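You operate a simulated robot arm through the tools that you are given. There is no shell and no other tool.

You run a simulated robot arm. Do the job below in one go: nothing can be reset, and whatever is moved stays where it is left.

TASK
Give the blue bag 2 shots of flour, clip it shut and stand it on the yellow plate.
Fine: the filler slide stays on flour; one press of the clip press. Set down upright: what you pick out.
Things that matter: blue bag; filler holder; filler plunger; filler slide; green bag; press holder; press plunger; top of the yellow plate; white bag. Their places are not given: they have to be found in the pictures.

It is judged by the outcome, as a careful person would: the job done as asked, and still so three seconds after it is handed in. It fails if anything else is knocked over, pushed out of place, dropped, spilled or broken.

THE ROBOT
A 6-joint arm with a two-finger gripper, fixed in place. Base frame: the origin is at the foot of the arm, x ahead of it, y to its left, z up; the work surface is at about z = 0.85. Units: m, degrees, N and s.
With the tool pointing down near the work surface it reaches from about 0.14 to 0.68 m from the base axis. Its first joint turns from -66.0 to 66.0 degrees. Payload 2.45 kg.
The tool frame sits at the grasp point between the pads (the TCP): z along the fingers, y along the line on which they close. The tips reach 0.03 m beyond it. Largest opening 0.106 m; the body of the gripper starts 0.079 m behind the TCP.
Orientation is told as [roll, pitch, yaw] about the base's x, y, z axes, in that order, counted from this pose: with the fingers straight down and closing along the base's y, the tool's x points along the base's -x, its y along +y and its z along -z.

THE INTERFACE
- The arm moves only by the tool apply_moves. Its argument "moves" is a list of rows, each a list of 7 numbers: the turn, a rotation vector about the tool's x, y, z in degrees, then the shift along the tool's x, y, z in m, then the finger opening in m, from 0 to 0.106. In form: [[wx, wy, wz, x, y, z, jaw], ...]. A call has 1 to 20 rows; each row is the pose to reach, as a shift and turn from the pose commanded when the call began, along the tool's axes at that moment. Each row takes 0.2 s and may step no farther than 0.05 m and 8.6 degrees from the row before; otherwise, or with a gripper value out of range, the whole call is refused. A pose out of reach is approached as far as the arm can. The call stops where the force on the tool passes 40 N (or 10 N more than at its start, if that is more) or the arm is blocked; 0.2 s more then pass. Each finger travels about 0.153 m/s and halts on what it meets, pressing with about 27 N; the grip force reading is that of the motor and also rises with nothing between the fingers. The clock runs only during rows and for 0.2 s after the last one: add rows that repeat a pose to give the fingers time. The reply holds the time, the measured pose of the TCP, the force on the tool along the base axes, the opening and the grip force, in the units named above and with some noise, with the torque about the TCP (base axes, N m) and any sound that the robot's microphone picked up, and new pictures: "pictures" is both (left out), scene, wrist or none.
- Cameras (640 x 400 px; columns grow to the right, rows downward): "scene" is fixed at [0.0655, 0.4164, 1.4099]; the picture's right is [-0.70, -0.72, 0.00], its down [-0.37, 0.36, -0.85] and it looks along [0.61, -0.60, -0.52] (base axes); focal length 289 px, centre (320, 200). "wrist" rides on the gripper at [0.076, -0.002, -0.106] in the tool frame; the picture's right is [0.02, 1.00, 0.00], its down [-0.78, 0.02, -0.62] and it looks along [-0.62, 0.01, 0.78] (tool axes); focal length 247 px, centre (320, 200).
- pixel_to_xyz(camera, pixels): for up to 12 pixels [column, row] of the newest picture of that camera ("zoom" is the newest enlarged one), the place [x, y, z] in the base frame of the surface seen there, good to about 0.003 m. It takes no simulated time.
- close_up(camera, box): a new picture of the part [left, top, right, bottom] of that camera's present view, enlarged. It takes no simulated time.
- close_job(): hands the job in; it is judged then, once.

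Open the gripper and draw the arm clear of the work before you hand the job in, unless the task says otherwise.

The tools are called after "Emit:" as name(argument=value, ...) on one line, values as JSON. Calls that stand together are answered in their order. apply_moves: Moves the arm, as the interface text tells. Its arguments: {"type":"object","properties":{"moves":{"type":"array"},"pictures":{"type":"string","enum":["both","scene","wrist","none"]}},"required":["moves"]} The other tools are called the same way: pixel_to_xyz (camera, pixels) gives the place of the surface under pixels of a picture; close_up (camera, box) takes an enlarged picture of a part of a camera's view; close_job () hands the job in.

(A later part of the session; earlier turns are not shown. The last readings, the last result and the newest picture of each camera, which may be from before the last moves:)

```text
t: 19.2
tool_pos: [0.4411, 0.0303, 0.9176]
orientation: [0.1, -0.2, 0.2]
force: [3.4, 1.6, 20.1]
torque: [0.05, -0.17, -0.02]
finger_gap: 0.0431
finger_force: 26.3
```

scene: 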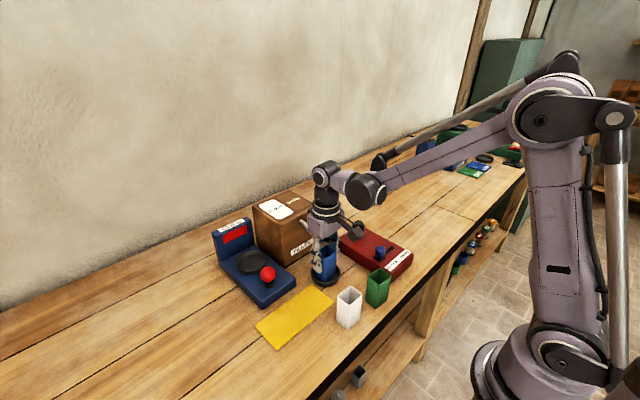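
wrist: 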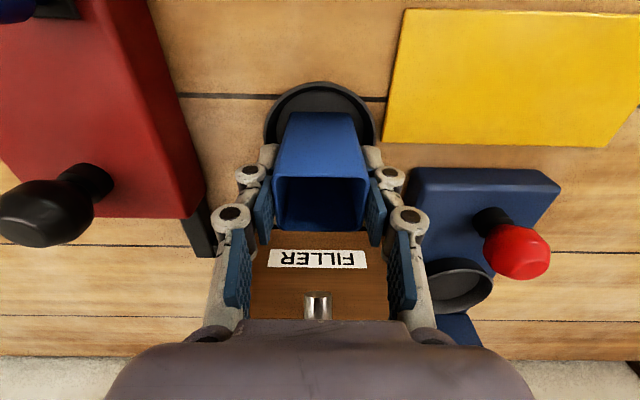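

Contact made (20 N upward). I ease up 0.7 mm and open the fingers to 0.058 to release the bag.

Emit:
apply_moves(moves=[[0, 0, 0, 0, 0, -0.0007, 0.036], [0, 0, 0, 0, 0, -0.0007, 0.044], [0, 0, 0, 0, 0, -0.0007, 0.05], [0, 0, 0, 0, 0, -0.0007, 0.058], [0, 0, 0, 0, 0, -0.0007, 0.058]], pictures="both")

Emit:
close_up(camera="wrist", box=[250, 60, 390, 240])

```text
t: 20.4
tool_pos: [0.4401, 0.03, 0.9183]
orientation: [0.0, -0.1, 0.1]
force: [-0.1, -0.4, 0.1]
torque: [0.01, 0.02, 0.0]
finger_gap: 0.0581
finger_force: 0.1
```

scene: 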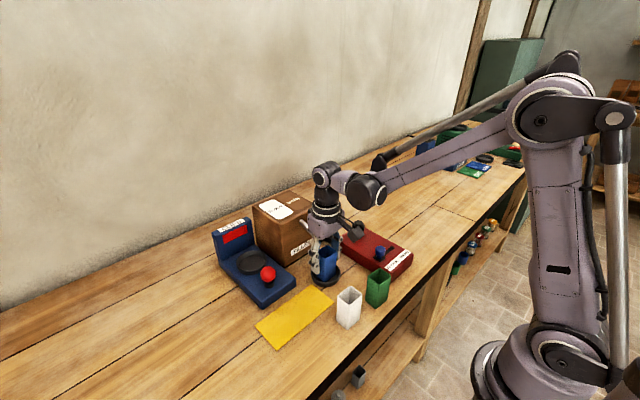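
wrist: 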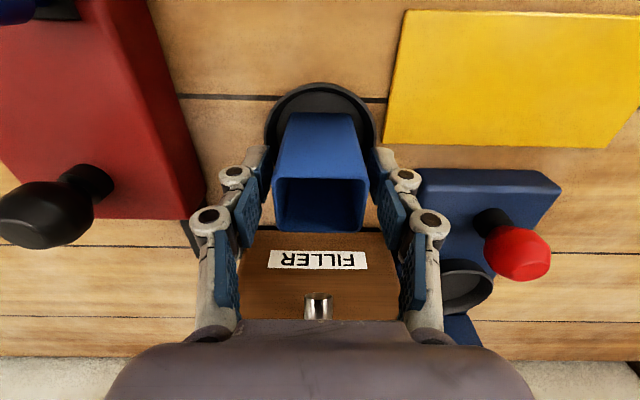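

```text
2.22 times, centred on (320, 150) of wrist
```

zoom: 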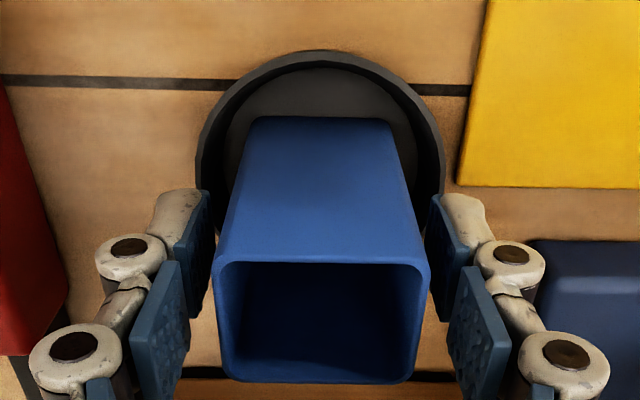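

The blue bag stands free in the dish. I rise straight up 0.14 m, then move toward the black filler plunger (~(0.45,-0.11)) while closing the fingers.

Emit:
apply_moves(moves=[[0, 0, 0, 0, 0, -0.02, 0.058], [0, 0, 0, 0, 0, -0.05, 0.058], [0, 0, 0, 0, 0, -0.09, 0.058], [0, 0, 0, 0, 0, -0.13, 0.058], [0, 0, 0, 0.0, -0.03, -0.14, 0.05], [0, 0, 0, 0.0, -0.07, -0.14, 0.03], [0, 0, 0, 0.0, -0.11, -0.14, 0.015], [0, 0, 0, 0.0, -0.14, -0.14, 0.0], [0, 0, 0, 0.0, -0.14, -0.14, 0.0]], pictures="both")

Emit:
close_up(camera="scene", box=[280, 200, 420, 300])

Emit:
close_up(camera="wrist", box=[240, 0, 440, 180])

```text
t: 22.4
tool_pos: [0.4403, -0.1081, 1.0598]
orientation: [-0.1, -0.2, 0.1]
force: [-0.2, -0.6, 0.1]
torque: [0.03, 0.02, 0.02]
finger_gap: 0.0001
finger_force: 27.3
```

scene: 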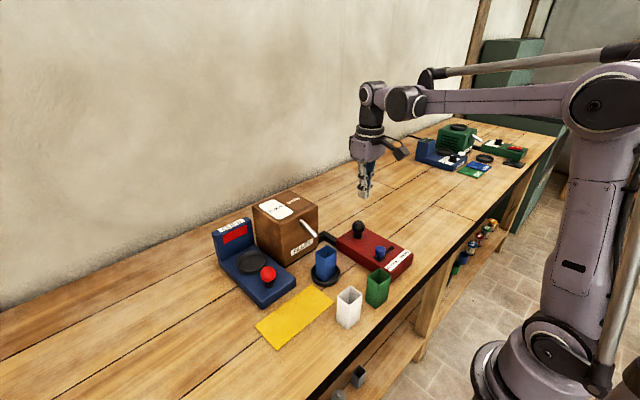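
wrist: 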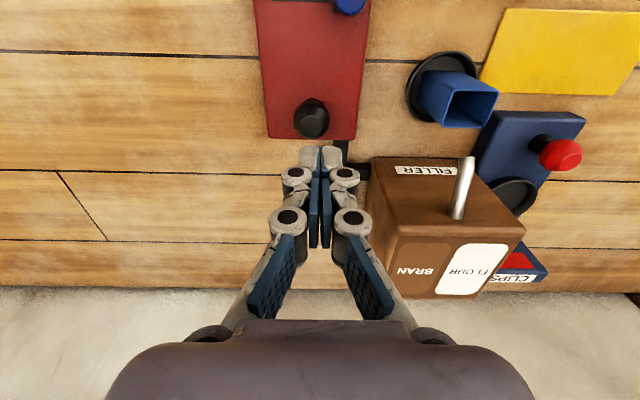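

```text
4.00 times, centred on (350, 250) of scene
```

zoom: 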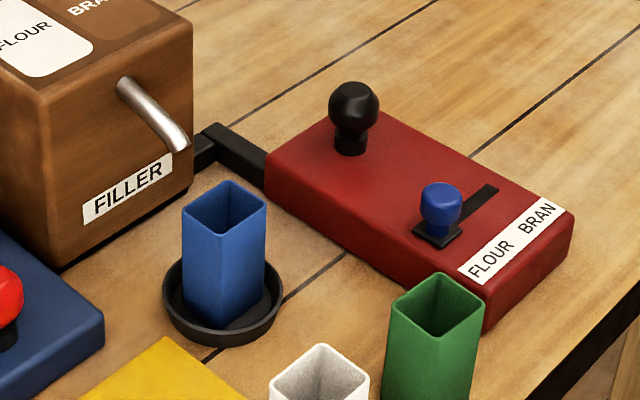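

```text
2.22 times, centred on (340, 90) of wrist
```

zoom: 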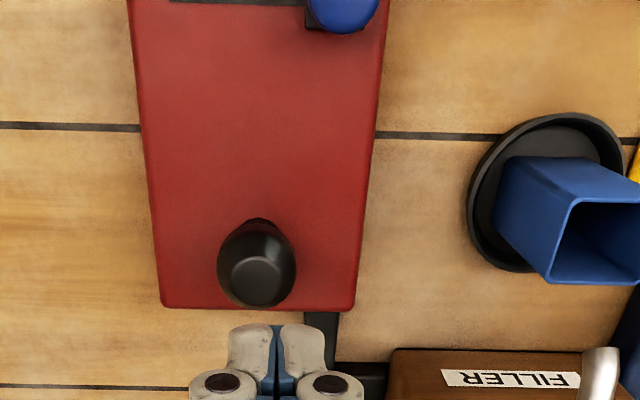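

The bag stands upright centrally in the dish, slide at FLOUR. The plunger's flat top is at zoom (256,281); I measure it.

Emit:
pixel_to_xyz(camera="zoom", pixels=[[256, 281], [236, 281], [277, 281], [256, 265], [256, 297], [219, 270], [294, 270], [257, 305], [258, 225]])

```text
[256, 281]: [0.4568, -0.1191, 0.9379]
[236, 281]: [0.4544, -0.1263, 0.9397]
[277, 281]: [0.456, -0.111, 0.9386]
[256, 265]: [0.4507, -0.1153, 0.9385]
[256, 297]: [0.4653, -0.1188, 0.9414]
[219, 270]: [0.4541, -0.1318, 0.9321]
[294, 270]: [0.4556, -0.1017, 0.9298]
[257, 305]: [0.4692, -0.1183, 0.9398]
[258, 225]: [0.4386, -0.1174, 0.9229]
```

Plunger top centre ≈(0.4565,-0.117,0.939); TCP is at about (0.4403,-0.1085). I shift over it and descend so the closed tips are ~1.5 cm above it.

Emit:
apply_moves(moves=[[0, 0, 0, -0.016, -0.0085, 0, 0.0], [0, 0, 0, -0.016, -0.0085, 0.03, 0.0], [0, 0, 0, -0.016, -0.0085, 0.06, 0.0], [0, 0, 0, -0.016, -0.0085, 0.075, 0.0], [0, 0, 0, -0.016, -0.0085, 0.075, 0.0]], pictures="both")

Emit:
close_up(camera="wrist", box=[240, 80, 400, 240])

Emit:
close_up(camera="scene", box=[310, 180, 410, 270])

```text
t: 23.6
tool_pos: [0.4579, -0.12, 0.9814]
orientation: [0.0, 0.0, 0.1]
force: [0.1, 0.4, 0.7]
torque: [0.0, 0.03, 0.01]
finger_gap: 0.0001
finger_force: 27.3
```

scene: 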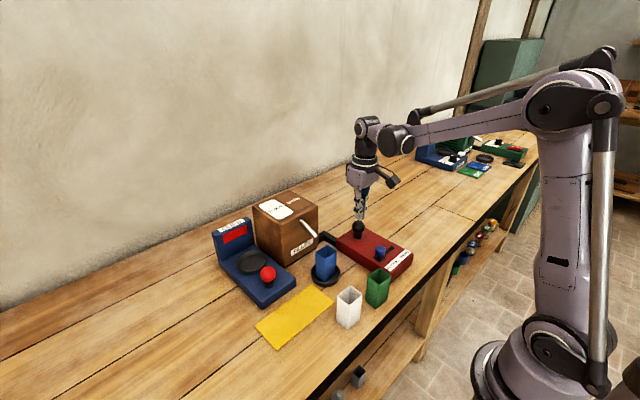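
wrist: 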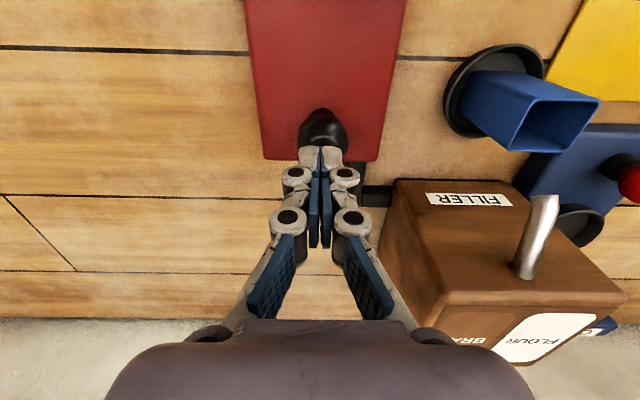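

```text
2.50 times, centred on (320, 160) of wrist
```

zoom: 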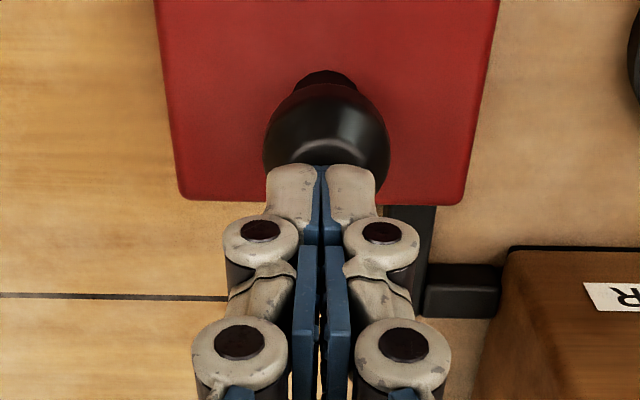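

```text
4.44 times, centred on (360, 225) of scene
```

zoom: 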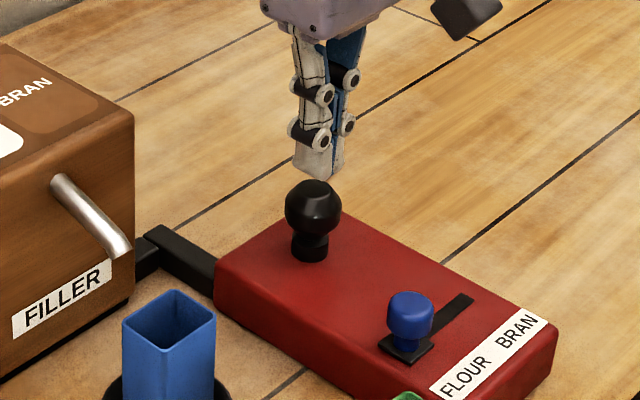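

The tips are aligned above the knob (knob col 326, fingers col 322 in zoom). I press down slowly, watching force and sound.

Emit:
apply_moves(moves=[[0, 0, 0, 0, 0.0015, 0.006, 0.0], [0, 0, 0, 0, 0.0015, 0.01, 0.0], [0, 0, 0, 0, 0.0015, 0.013, 0.0], [0, 0, 0, 0, 0.0015, 0.016, 0.0], [0, 0, 0, 0, 0.0015, 0.018, 0.0], [0, 0, 0, 0, 0.0015, 0.02, 0.0]], pictures="both")

```text
t: 25.0
tool_pos: [0.4562, -0.1185, 0.963]
orientation: [0.0, -0.1, 0.1]
force: [-0.7, -0.2, 3.3]
torque: [0.0, 0.03, -0.01]
finger_gap: 0.006
finger_force: 28.8
```

scene: 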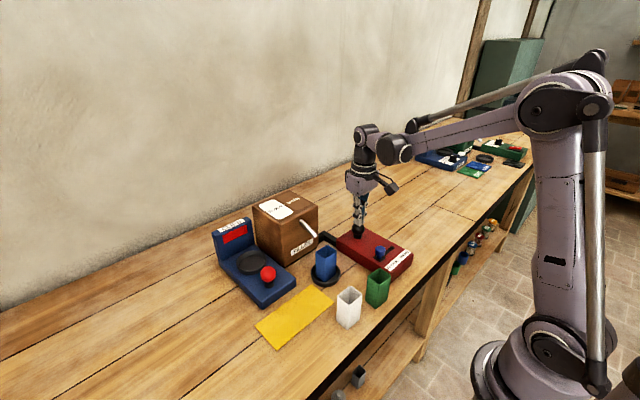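
wrist: 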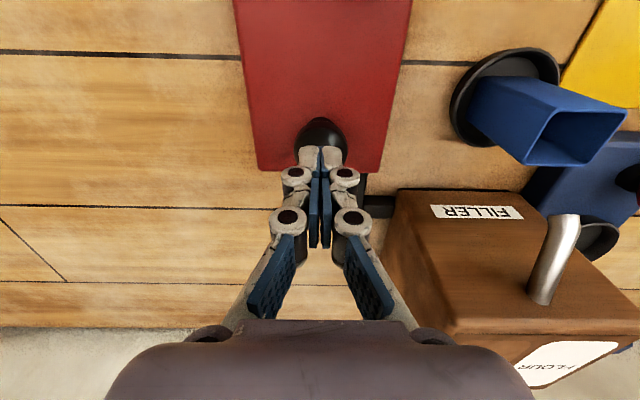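

Contact is light (3.3 N up), TCP z 0.963. I press farther in small steps.

Emit:
apply_moves(moves=[[0, 0, 0, 0, 0, 0.0015, 0.0], [0, 0, 0, 0, 0, 0.003, 0.0], [0, 0, 0, 0, 0, 0.0045, 0.0], [0, 0, 0, 0, 0, 0.006, 0.0]], pictures="both")

Emit:
close_up(camera="wrist", box=[240, 80, 400, 240])

Emit:
close_up(camera="scene", box=[310, 180, 410, 270])

```text
t: 26.0
tool_pos: [0.4575, -0.1172, 0.9572]
orientation: [-0.1, 0.0, 0.1]
force: [1.6, 0.2, 5.2]
torque: [0.06, 0.01, -0.02]
finger_gap: 0.0061
finger_force: 28.9
heard: click
```

scene: 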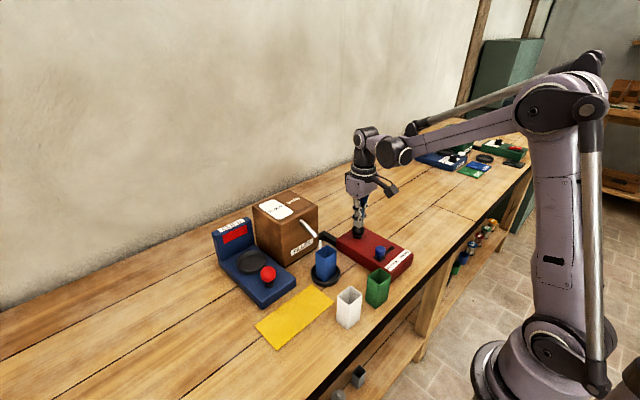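
wrist: 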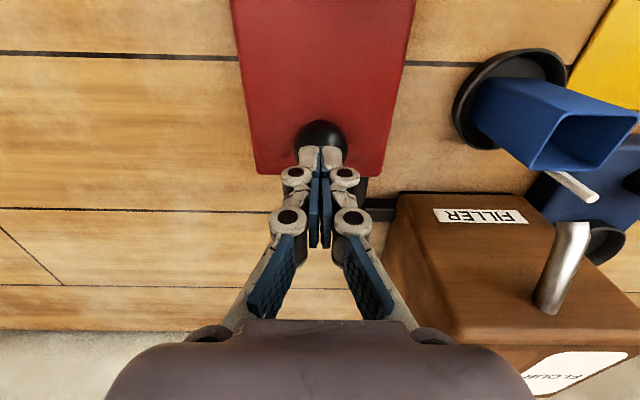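

```text
2.50 times, centred on (320, 160) of wrist
```

zoom: 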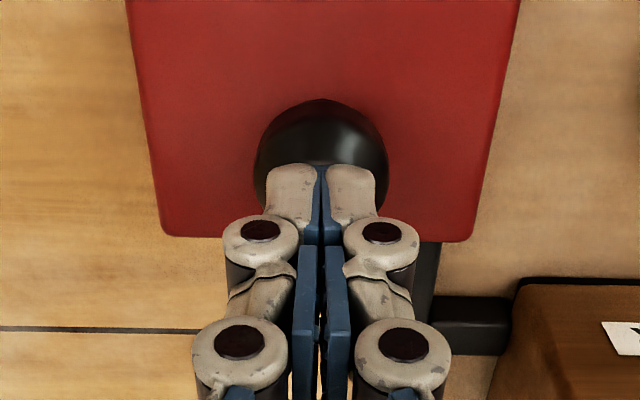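

```text
4.44 times, centred on (360, 225) of scene
```

zoom: 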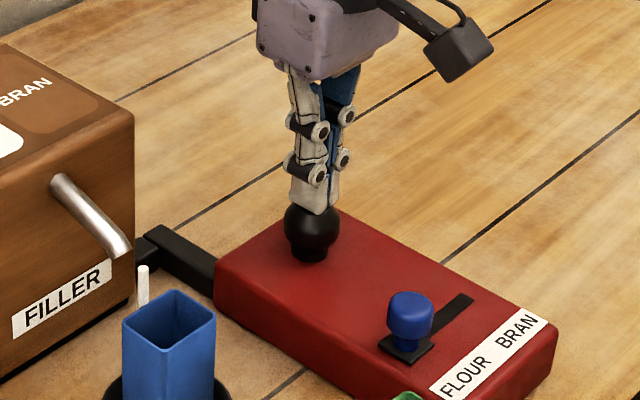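

A click was heard and a white stream of flour is falling into the bag (wrist (575,185)). I release the plunger fully by rising 0.022 m and wait for the shot to finish.

Emit:
apply_moves(moves=[[0, 0, 0, 0, 0, -0.006, 0.0], [0, 0, 0, 0, 0, -0.014, 0.0], [0, 0, 0, 0, 0, -0.022, 0.0], [0, 0, 0, 0, 0, -0.022, 0.0], [0, 0, 0, 0, 0, -0.022, 0.0], [0, 0, 0, 0, 0, -0.022, 0.0]], pictures="both")

Emit:
close_up(camera="scene", box=[290, 180, 410, 290])

Emit:
close_up(camera="wrist", box=[240, 40, 640, 290])

```text
t: 27.4
tool_pos: [0.4576, -0.1168, 0.9796]
orientation: [0.0, -0.1, 0.2]
force: [0.5, 0.8, 0.2]
torque: [-0.01, -0.05, 0.04]
finger_gap: 0.0
finger_force: 28.8
```

scene: 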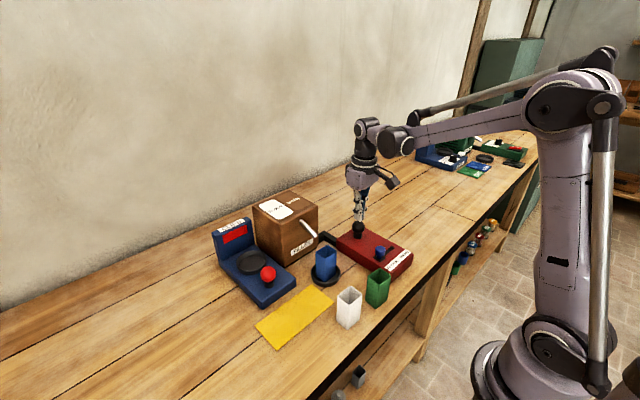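
wrist: 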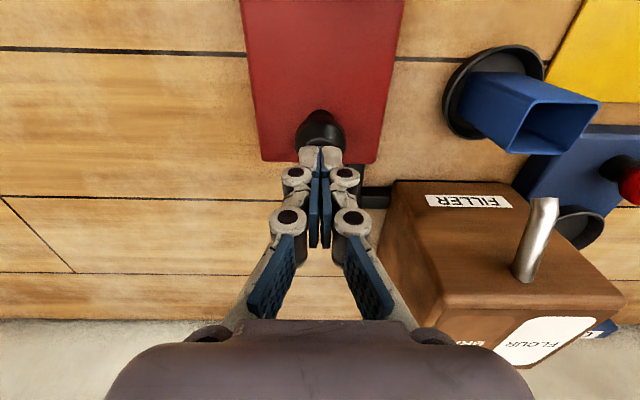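

```text
3.64 times, centred on (350, 235) of scene
```

zoom: 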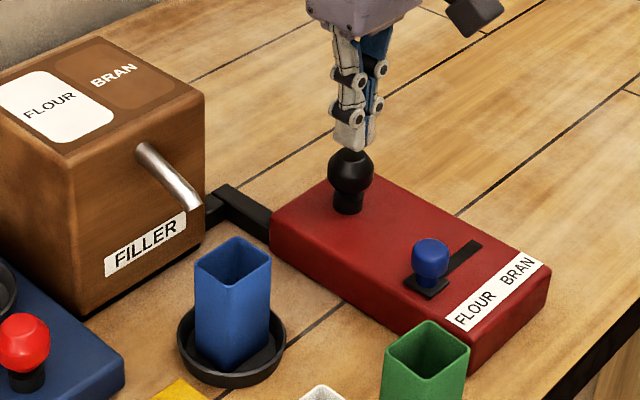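

```text
1.60 times, centred on (440, 165) of wrist
```

zoom: 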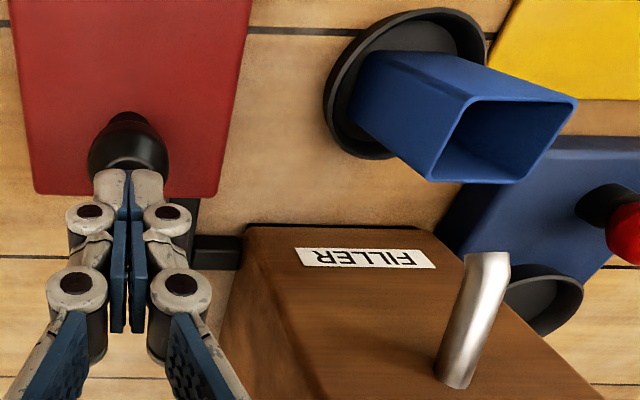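

The stream has stopped and the plunger returned. Now the second press, to the same depth.

Emit:
apply_moves(moves=[[0, 0, 0, 0, 0, 0.008, 0.0], [0, 0, 0, 0, 0, 0.012, 0.0], [0, 0, 0, 0, 0, 0.016, 0.0], [0, 0, 0, 0, 0, 0.019, 0.0], [0, 0, 0, 0, 0, 0.022, 0.0]], pictures="both")

Emit:
close_up(camera="scene", box=[290, 180, 410, 290])

```text
t: 28.6
tool_pos: [0.4554, -0.1173, 0.9548]
orientation: [0.0, -0.1, 0.1]
force: [0.9, -1.7, 6.5]
torque: [-0.08, -0.01, 0.02]
finger_gap: 0.0062
finger_force: 28.8
heard: click
```

scene: 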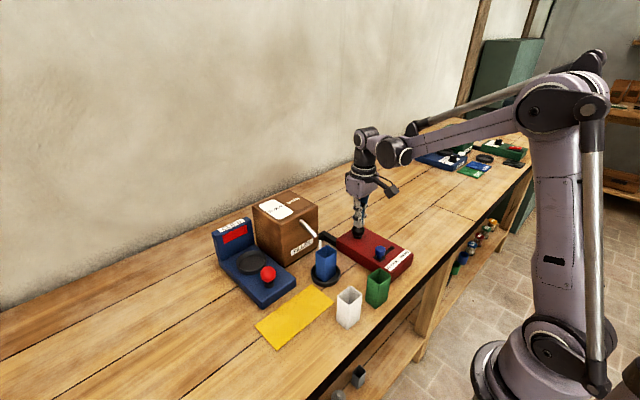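
wrist: 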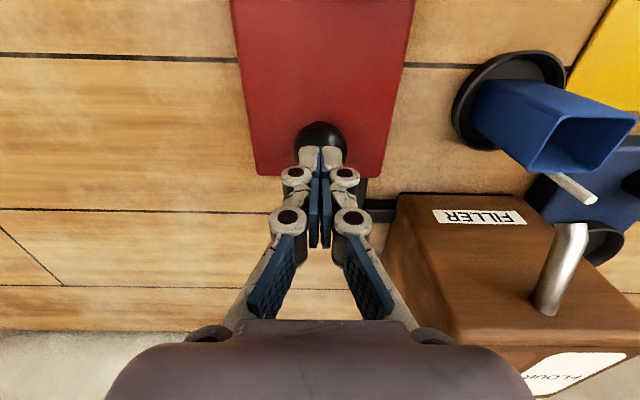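

```text
3.64 times, centred on (350, 235) of scene
```

zoom: 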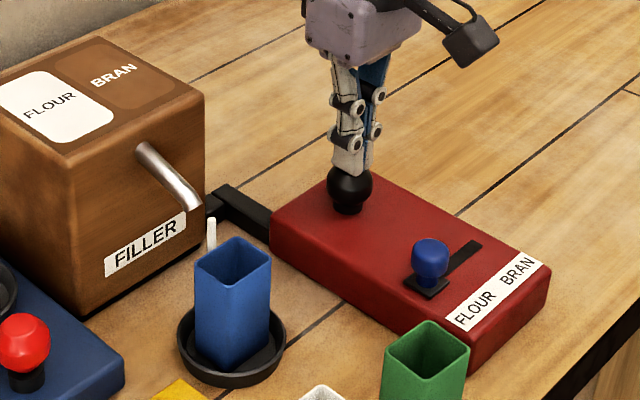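

Second click and stream. While it flows, I check where the stream sits relative to the bag rim with close-ups and coordinates.

Emit:
close_up(camera="wrist", box=[500, 60, 640, 240])

Emit:
pixel_to_xyz(camera="wrist", pixels=[[560, 177], [575, 186], [590, 196], [596, 200], [565, 225], [585, 228], [600, 165], [545, 168], [570, 120], [530, 165]])

Emit:
close_up(camera="scene", box=[300, 215, 350, 255])

```text
2.22 times, centred on (570, 150) of wrist
```

zoom: 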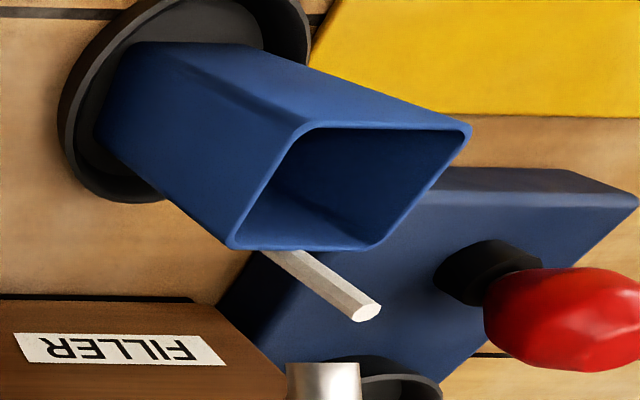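

```text
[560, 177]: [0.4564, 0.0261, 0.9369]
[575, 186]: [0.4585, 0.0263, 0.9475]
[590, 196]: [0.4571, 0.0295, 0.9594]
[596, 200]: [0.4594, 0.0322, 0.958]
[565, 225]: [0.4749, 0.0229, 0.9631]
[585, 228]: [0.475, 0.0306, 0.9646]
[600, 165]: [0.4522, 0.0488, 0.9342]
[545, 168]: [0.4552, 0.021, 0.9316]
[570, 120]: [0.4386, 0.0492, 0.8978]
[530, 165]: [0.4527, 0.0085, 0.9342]
```

```text
10.00 times, centred on (325, 235) of scene
```

zoom: 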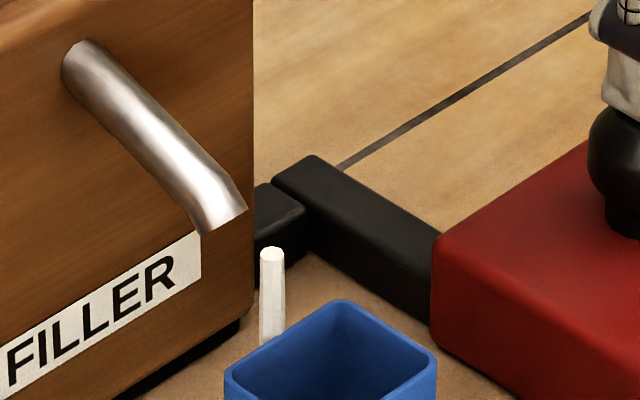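

The white stream sits at about (0.459,0.028), right by the bag's +x wall, so I want to look inside the bag. I release the plunger, rise, and move to view the bag from above.

Emit:
apply_moves(moves=[[0, 0, 0, 0, 0, -0.008, 0.0], [0, 0, 0, 0, 0, -0.022, 0.0], [0, 0, 0, 0, 0, -0.05, 0.0], [0, 0, 0, 0, 0, -0.09, 0.0], [0, 0, 0, 0, 0, -0.13, 0.0], [0, 0, 0, 0, 0, -0.17, 0.0], [0, 0, 0, 0.01, 0.04, -0.18, 0.0], [0, 0, 0, 0.02, 0.08, -0.18, 0.0], [0, 0, 0, 0.03, 0.12, -0.18, 0.0], [0, 0, 0, 0.04, 0.145, -0.18, 0.0], [0, 0, 0, 0.04, 0.145, -0.18, 0.0]], pictures="both")

Emit:
close_up(camera="wrist", box=[260, 50, 380, 150])

Emit:
close_up(camera="scene", box=[290, 210, 390, 300])

```text
t: 31.0
tool_pos: [0.4152, 0.0298, 1.1375]
orientation: [0.0, 0.0, 0.2]
force: [0.1, 0.3, -0.3]
torque: [0.01, 0.03, -0.01]
finger_gap: 0.0
finger_force: 29.1
```

scene: 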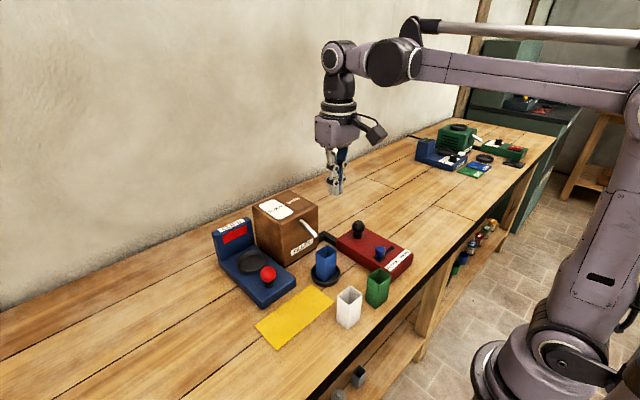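
wrist: 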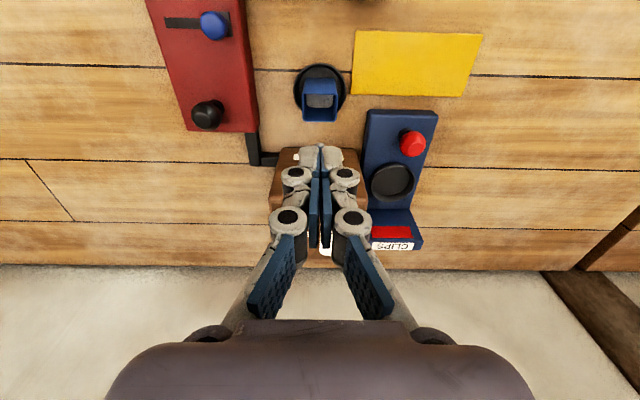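

```text
4.00 times, centred on (320, 100) of wrist
```

zoom: 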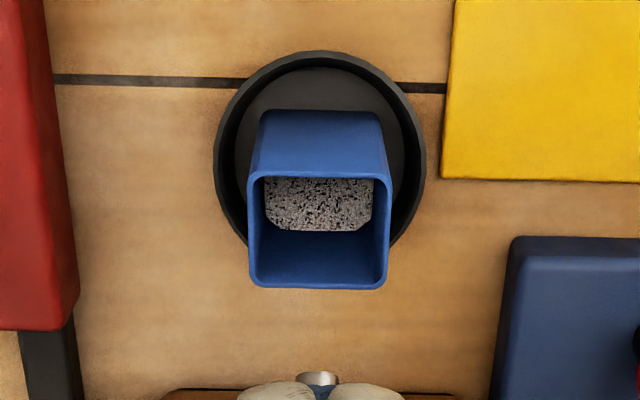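

```text
4.44 times, centred on (340, 255) of scene
```

zoom: 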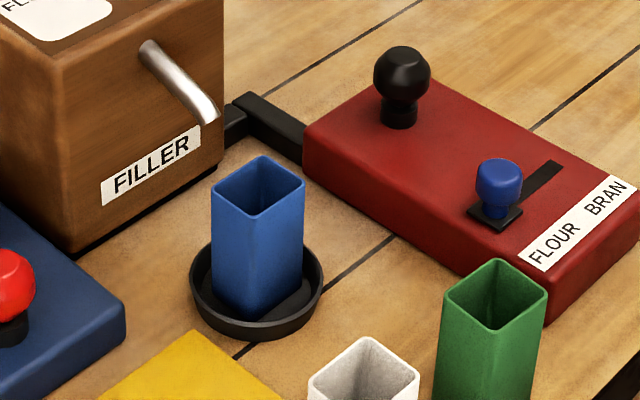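

Flour is visible inside the blue bag (zoom (318,205)), nothing on the dish or table. I measure the fill level and bag rim for the next grasp.

Emit:
pixel_to_xyz(camera="zoom", pixels=[[238, 195], [260, 130], [300, 200], [255, 160]])

Emit:
pixel_to_xyz(camera="wrist", pixels=[[318, 101], [325, 103], [304, 105], [336, 105], [320, 94], [320, 121], [305, 115], [335, 115], [320, 80], [410, 145], [393, 182]])

```text
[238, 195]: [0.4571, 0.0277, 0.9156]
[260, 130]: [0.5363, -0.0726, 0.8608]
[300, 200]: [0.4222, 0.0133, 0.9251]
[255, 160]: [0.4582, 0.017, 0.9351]
```

```text
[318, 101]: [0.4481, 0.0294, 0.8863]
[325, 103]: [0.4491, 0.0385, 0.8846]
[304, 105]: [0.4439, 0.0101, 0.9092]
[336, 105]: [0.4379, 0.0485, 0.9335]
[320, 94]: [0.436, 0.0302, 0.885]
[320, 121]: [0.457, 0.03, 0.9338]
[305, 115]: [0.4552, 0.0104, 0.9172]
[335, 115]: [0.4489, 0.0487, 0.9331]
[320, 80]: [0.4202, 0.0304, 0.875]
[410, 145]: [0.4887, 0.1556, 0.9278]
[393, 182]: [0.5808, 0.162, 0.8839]
```

Fill level is z≈0.885, bag centre ≈(0.439,0.0295). I open to 0.058 and come back down over the bag, stopping at z≈0.97 for a check.

Emit:
apply_moves(moves=[[0, 0, 0, -0.012, 0, 0.02, 0.03], [0, 0, 0, -0.0243, 0, 0.05, 0.058], [0, 0, 0, -0.0243, 0, 0.09, 0.058], [0, 0, 0, -0.0243, 0, 0.13, 0.058], [0, 0, 0, -0.0243, 0, 0.165, 0.058], [0, 0, 0, -0.0243, 0, 0.165, 0.058]], pictures="wrist")

Emit:
close_up(camera="wrist", box=[240, 60, 400, 240])

```text
t: 32.4
tool_pos: [0.4415, 0.0264, 0.9697]
orientation: [0.0, -0.1, 0.0]
force: [-0.3, -0.4, 0.8]
torque: [0.02, 0.0, 0.0]
finger_gap: 0.0582
finger_force: 0.1
```

wrist: 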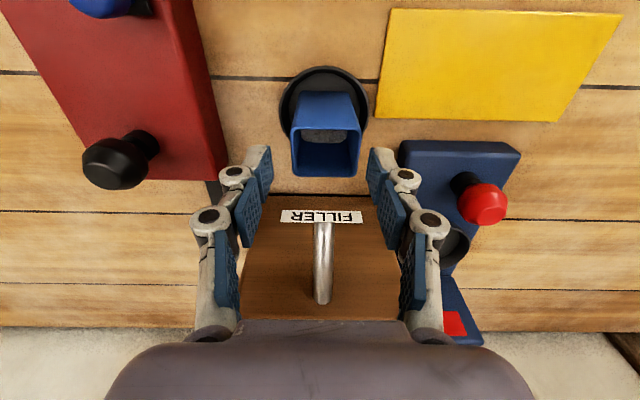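

```text
2.22 times, centred on (320, 150) of wrist
```

zoom: 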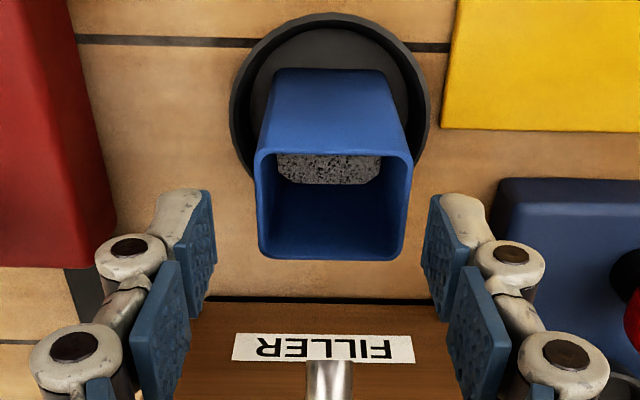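

The bag is ≈3 mm in +y from the finger centre (rim centre col 326). I correct +3 mm and descend to z≈0.918.

Emit:
apply_moves(moves=[[0, 0, 0, 0, 0.003, 0.0, 0.058], [0, 0, 0, 0, 0.003, 0.015, 0.058], [0, 0, 0, 0, 0.003, 0.03, 0.058], [0, 0, 0, 0, 0.003, 0.045, 0.058], [0, 0, 0, 0, 0.003, 0.0515, 0.058], [0, 0, 0, 0, 0.003, 0.0515, 0.058]], pictures="wrist")

Emit:
close_up(camera="wrist", box=[240, 60, 400, 240])

```text
t: 33.8
tool_pos: [0.4429, 0.0311, 0.9188]
orientation: [-0.1, -0.1, 0.1]
force: [0.1, 0.6, -0.7]
torque: [-0.01, 0.04, -0.02]
finger_gap: 0.0578
finger_force: 0.0
```

wrist: 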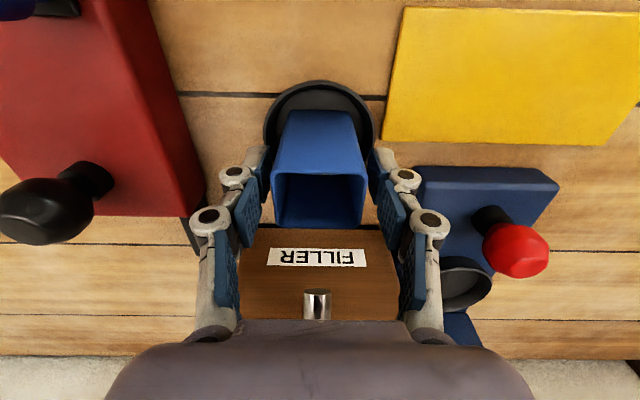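

```text
2.22 times, centred on (320, 150) of wrist
```

zoom: 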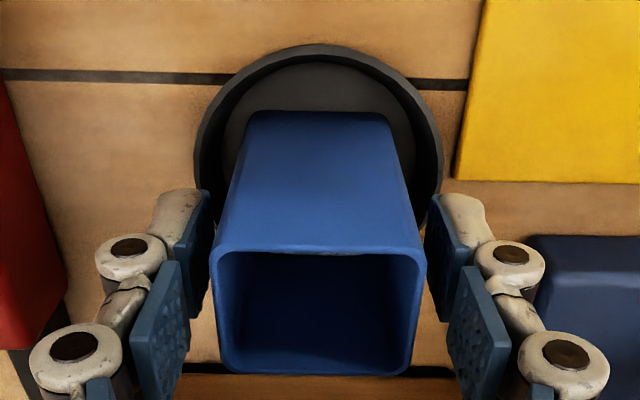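

Centred (rim centre col 319). I nudge 2 mm back in x to grip as before and close on the bag.

Emit:
apply_moves(moves=[[0, 0, 0, 0.002, 0, 0, 0.058], [0, 0, 0, 0.002, 0, 0, 0.048], [0, 0, 0, 0.002, 0, 0, 0.042], [0, 0, 0, 0.002, 0, 0, 0.036], [0, 0, 0, 0.002, 0, 0, 0.036]], pictures="wrist")

```text
t: 35.0
tool_pos: [0.4386, 0.0312, 0.9199]
orientation: [0.0, -0.1, 0.1]
force: [0.2, -0.8, 2.6]
torque: [-0.03, 0.01, -0.03]
finger_gap: 0.0431
finger_force: 27.4
```

wrist: 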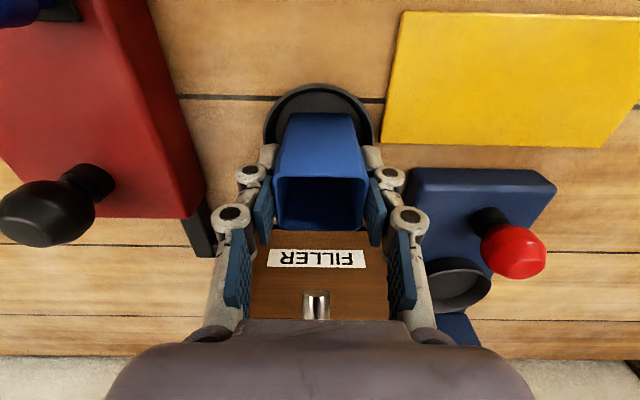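

Gripped again (gap 0.043). I lift straight up 0.15 m, then carry in +y to y≈0.157.

Emit:
apply_moves(moves=[[0, 0, 0, 0, 0, -0.01, 0.036], [0, 0, 0, 0, 0, -0.03, 0.036], [0, 0, 0, 0, 0, -0.06, 0.036], [0, 0, 0, 0, 0, -0.09, 0.036], [0, 0, 0, 0, 0, -0.12, 0.036], [0, 0, 0, 0, 0, -0.15, 0.036], [0, 0, 0, 0, 0.015, -0.15, 0.036], [0, 0, 0, 0, 0.04, -0.15, 0.036], [0, 0, 0, 0, 0.07, -0.15, 0.036], [0, 0, 0, 0, 0.1, -0.15, 0.036], [0, 0, 0, 0, 0.126, -0.15, 0.036], [0, 0, 0, 0, 0.126, -0.15, 0.036]], pictures="both")

Emit:
close_up(camera="wrist", box=[210, 40, 430, 260])

```text
t: 37.6
tool_pos: [0.4376, 0.1583, 1.0682]
orientation: [0.0, -0.1, 0.1]
force: [-0.5, 0.5, -2.0]
torque: [-0.01, -0.01, -0.01]
finger_gap: 0.0431
finger_force: 27.1
```

scene: 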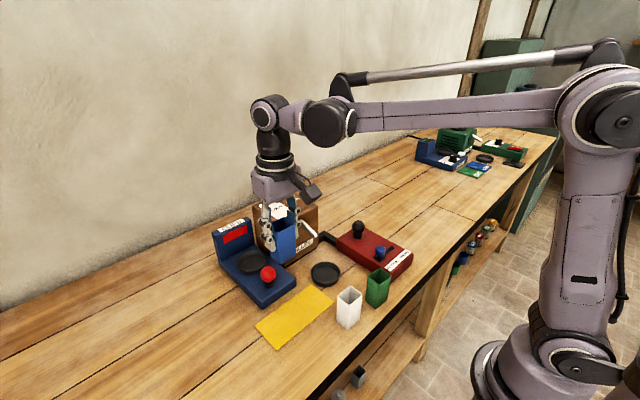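
wrist: 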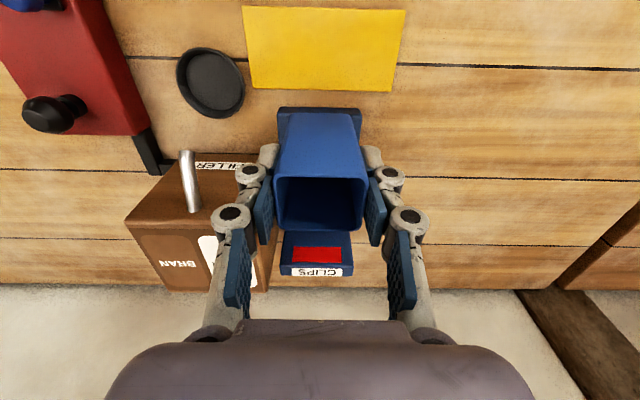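

```text
1.82 times, centred on (320, 150) of wrist
```

zoom: 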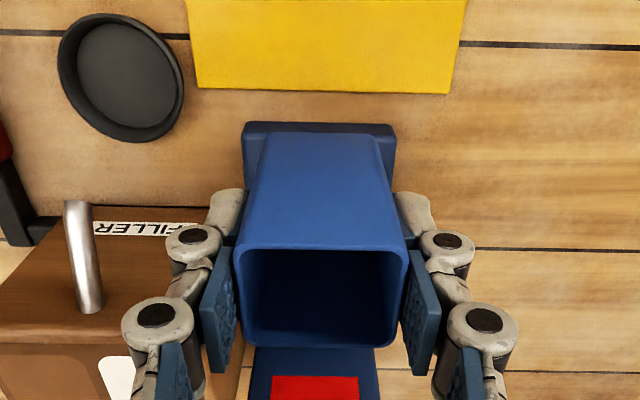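

The filler dish is clean, no spill. Now I move +x by 0.143 m to above the press dish at about (0.581,0.157).

Emit:
apply_moves(moves=[[0, 0, 0, -0.015, 0, 0, 0.036], [0, 0, 0, -0.045, 0, 0, 0.036], [0, 0, 0, -0.08, 0, 0, 0.036], [0, 0, 0, -0.115, 0, 0, 0.036], [0, 0, 0, -0.135, 0, 0, 0.036], [0, 0, 0, -0.143, 0, 0, 0.036], [0, 0, 0, -0.143, 0, 0, 0.036]], pictures="both")

Emit:
close_up(camera="wrist", box=[230, 20, 410, 240])

Emit:
close_up(camera="scene", box=[200, 170, 340, 310])

```text
t: 39.2
tool_pos: [0.5833, 0.1582, 1.0708]
orientation: [-0.1, -0.1, 0.1]
force: [0.1, -1.2, -1.1]
torque: [0.03, 0.0, 0.0]
finger_gap: 0.0432
finger_force: 26.8
```

scene: 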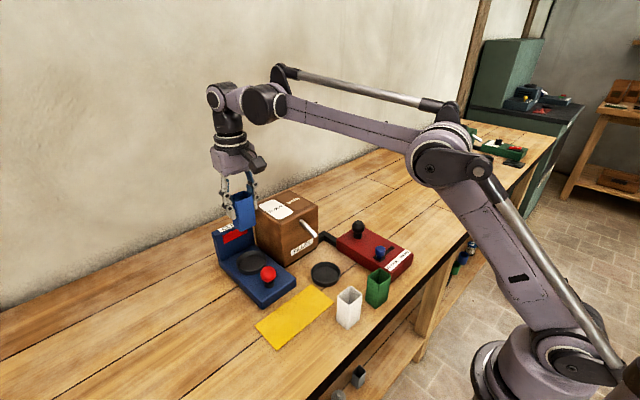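
wrist: 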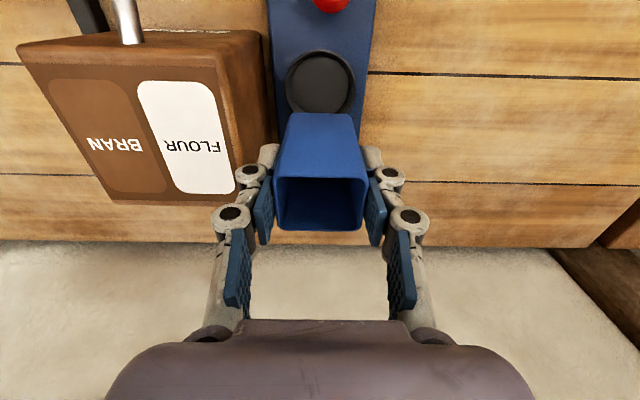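

```text
1.82 times, centred on (320, 130) of wrist
```

zoom: 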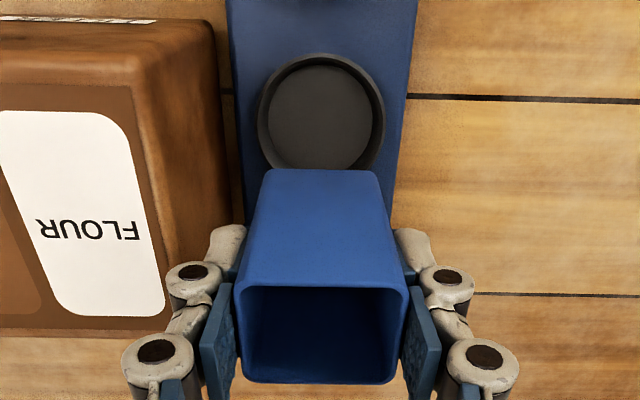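

```text
2.86 times, centred on (270, 240) of scene
```

zoom: 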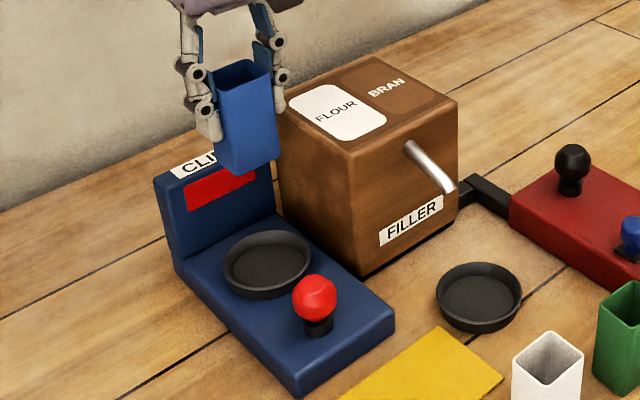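

The press dish appears below at (321,82) in the wrist view, filler box to the left. I measure dish rim points, bag rim and the box's side.

Emit:
pixel_to_xyz(camera="wrist", pixels=[[288, 85], [353, 85], [321, 51], [320, 82], [320, 100], [250, 100], [270, 100], [277, 205], [364, 205], [320, 229], [290, 115], [350, 115]])

Emit:
pixel_to_xyz(camera="zoom", pixels=[[225, 268], [310, 262], [265, 232], [268, 297], [268, 270], [170, 200], [345, 160], [360, 260], [280, 100]])

```text
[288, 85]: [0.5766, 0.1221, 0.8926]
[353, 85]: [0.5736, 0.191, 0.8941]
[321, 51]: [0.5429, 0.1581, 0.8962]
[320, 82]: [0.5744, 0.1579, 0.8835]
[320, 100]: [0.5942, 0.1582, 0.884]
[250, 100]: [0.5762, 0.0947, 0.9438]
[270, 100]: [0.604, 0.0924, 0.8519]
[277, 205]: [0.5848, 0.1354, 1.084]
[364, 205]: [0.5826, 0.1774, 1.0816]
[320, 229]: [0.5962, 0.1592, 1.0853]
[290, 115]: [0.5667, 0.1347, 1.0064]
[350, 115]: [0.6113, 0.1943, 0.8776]
```

```text
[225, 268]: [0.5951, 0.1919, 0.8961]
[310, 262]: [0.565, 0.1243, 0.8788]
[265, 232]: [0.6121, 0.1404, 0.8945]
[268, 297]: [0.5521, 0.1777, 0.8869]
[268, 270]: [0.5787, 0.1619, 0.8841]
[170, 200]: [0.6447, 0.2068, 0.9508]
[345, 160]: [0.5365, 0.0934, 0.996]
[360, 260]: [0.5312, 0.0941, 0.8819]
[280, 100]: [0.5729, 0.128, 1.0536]
```

Press dish centre ≈(0.580,0.157), floor 0.884; box side y≈0.094 leaves clearance. I shift -1.5 mm in x and descend 0.10 m.

Emit:
apply_moves(moves=[[0, 0, 0, 0.0015, 0, 0.02, 0.036], [0, 0, 0, 0.0015, 0, 0.045, 0.036], [0, 0, 0, 0.0015, 0, 0.07, 0.036], [0, 0, 0, 0.0015, 0, 0.09, 0.036], [0, 0, 0, 0.0015, 0, 0.1, 0.036], [0, 0, 0, 0.0015, 0, 0.1, 0.036]], pictures="both")

Emit:
close_up(camera="wrist", box=[230, 40, 410, 240])

Emit:
close_up(camera="scene", box=[200, 190, 320, 300])

```text
t: 40.6
tool_pos: [0.579, 0.1575, 0.9703]
orientation: [0.0, -0.1, 0.1]
force: [0.4, -0.6, -1.5]
torque: [-0.01, 0.01, -0.01]
finger_gap: 0.0432
finger_force: 27.2
```

scene: 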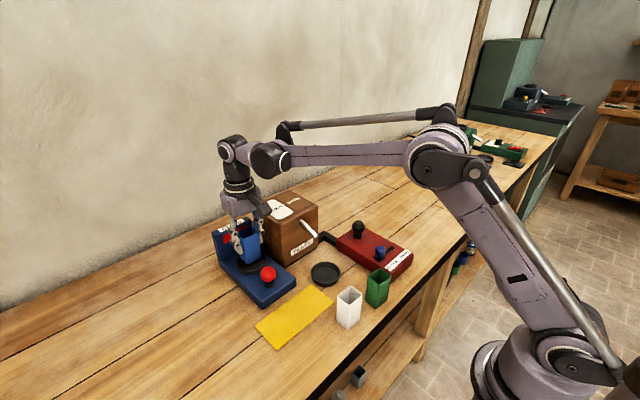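
wrist: 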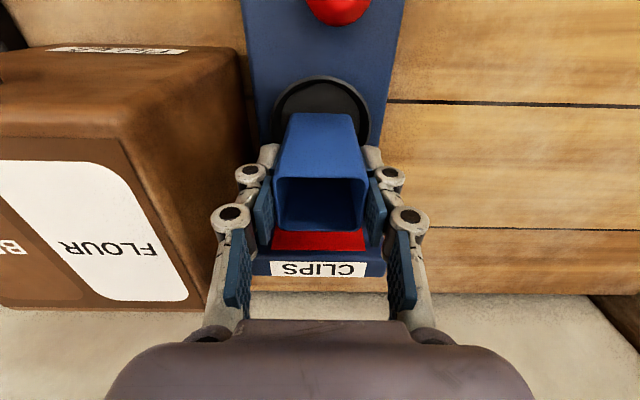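

```text
2.00 times, centred on (320, 140) of wrist
```

zoom: 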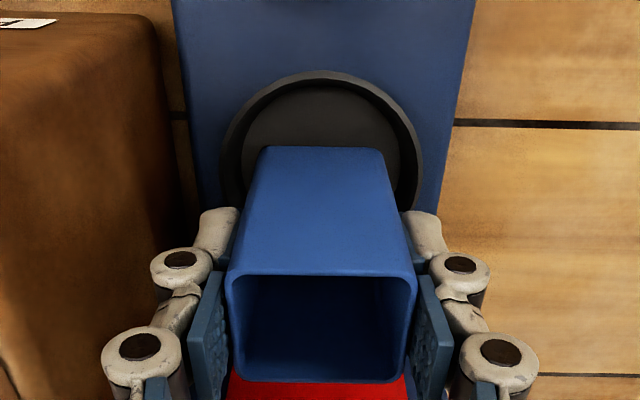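

```text
3.64 times, centred on (260, 245) of scene
```

zoom: 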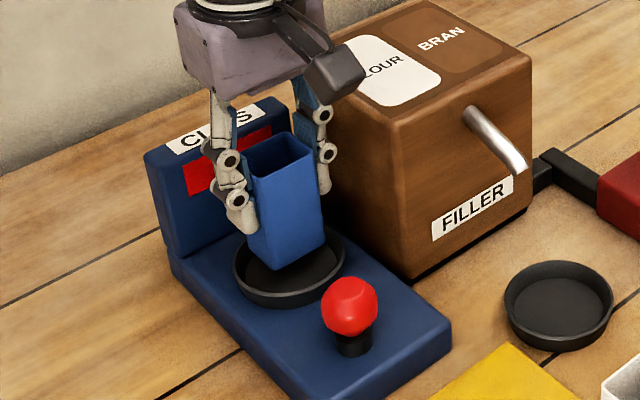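

Bag and dish are aligned within ~1 mm. I lower slowly by 0.019 m and then check for contact.

Emit:
apply_moves(moves=[[0, 0, 0, 0, 0, 0.006, 0.036], [0, 0, 0, 0, 0, 0.012, 0.036], [0, 0, 0, 0, 0, 0.016, 0.036], [0, 0, 0, 0, 0, 0.019, 0.036]], pictures="wrist")

Emit:
close_up(camera="wrist", box=[230, 40, 410, 240])

Emit:
close_up(camera="scene", box=[200, 190, 320, 300])

```text
t: 41.6
tool_pos: [0.5799, 0.1578, 0.9516]
orientation: [0.0, 0.0, 0.2]
force: [0.1, -0.2, -2.0]
torque: [0.03, -0.05, -0.01]
finger_gap: 0.0434
finger_force: 27.2
```

wrist: 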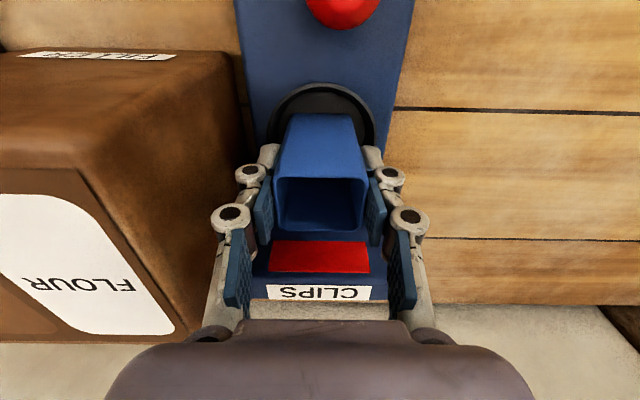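

```text
2.00 times, centred on (320, 140) of wrist
```

zoom: 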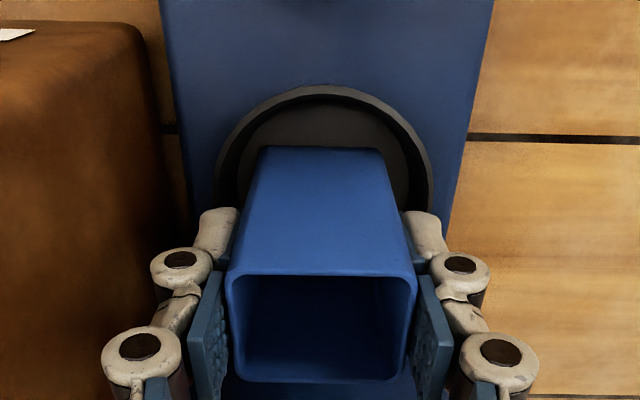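

```text
3.64 times, centred on (260, 245) of scene
```

zoom: 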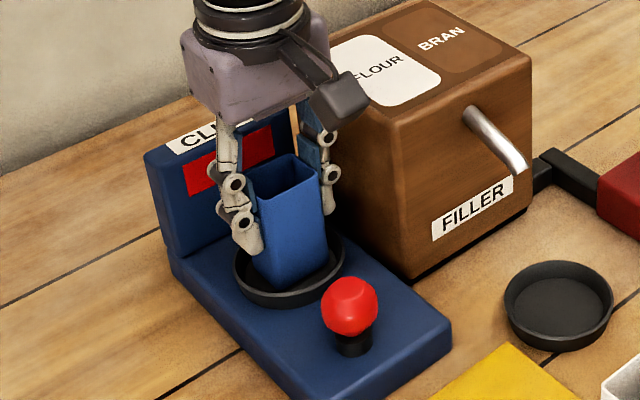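

Still 1–2 mm above the floor, bag centred (both col 324 in zoom). I lower in sub-millimetre steps.

Emit:
apply_moves(moves=[[0, 0, 0, 0, 0, 0.0007, 0.036], [0, 0, 0, 0, 0, 0.0014, 0.036], [0, 0, 0, 0, 0, 0.0014, 0.036]], pictures="none")

```text
t: 42.4
tool_pos: [0.5799, 0.1563, 0.9491]
orientation: [0.0, -0.1, 0.1]
force: [0.0, 0.2, -0.8]
torque: [0.01, 0.03, 0.02]
finger_gap: 0.043
finger_force: 26.8
```

No contact yet (force -0.8 N). I continue down in small steps.

Emit:
apply_moves(moves=[[0, 0, 0, 0, 0, 0.0006, 0.036], [0, 0, 0, 0, 0, 0.0012, 0.036], [0, 0, 0, 0, 0, 0.0012, 0.036]], pictures="none")

```text
t: 43.2
tool_pos: [0.5799, 0.1575, 0.95]
orientation: [-0.1, 0.0, 0.0]
force: [1.7, 1.4, 9.8]
torque: [-0.01, -0.01, -0.02]
finger_gap: 0.0434
finger_force: 27.4
```

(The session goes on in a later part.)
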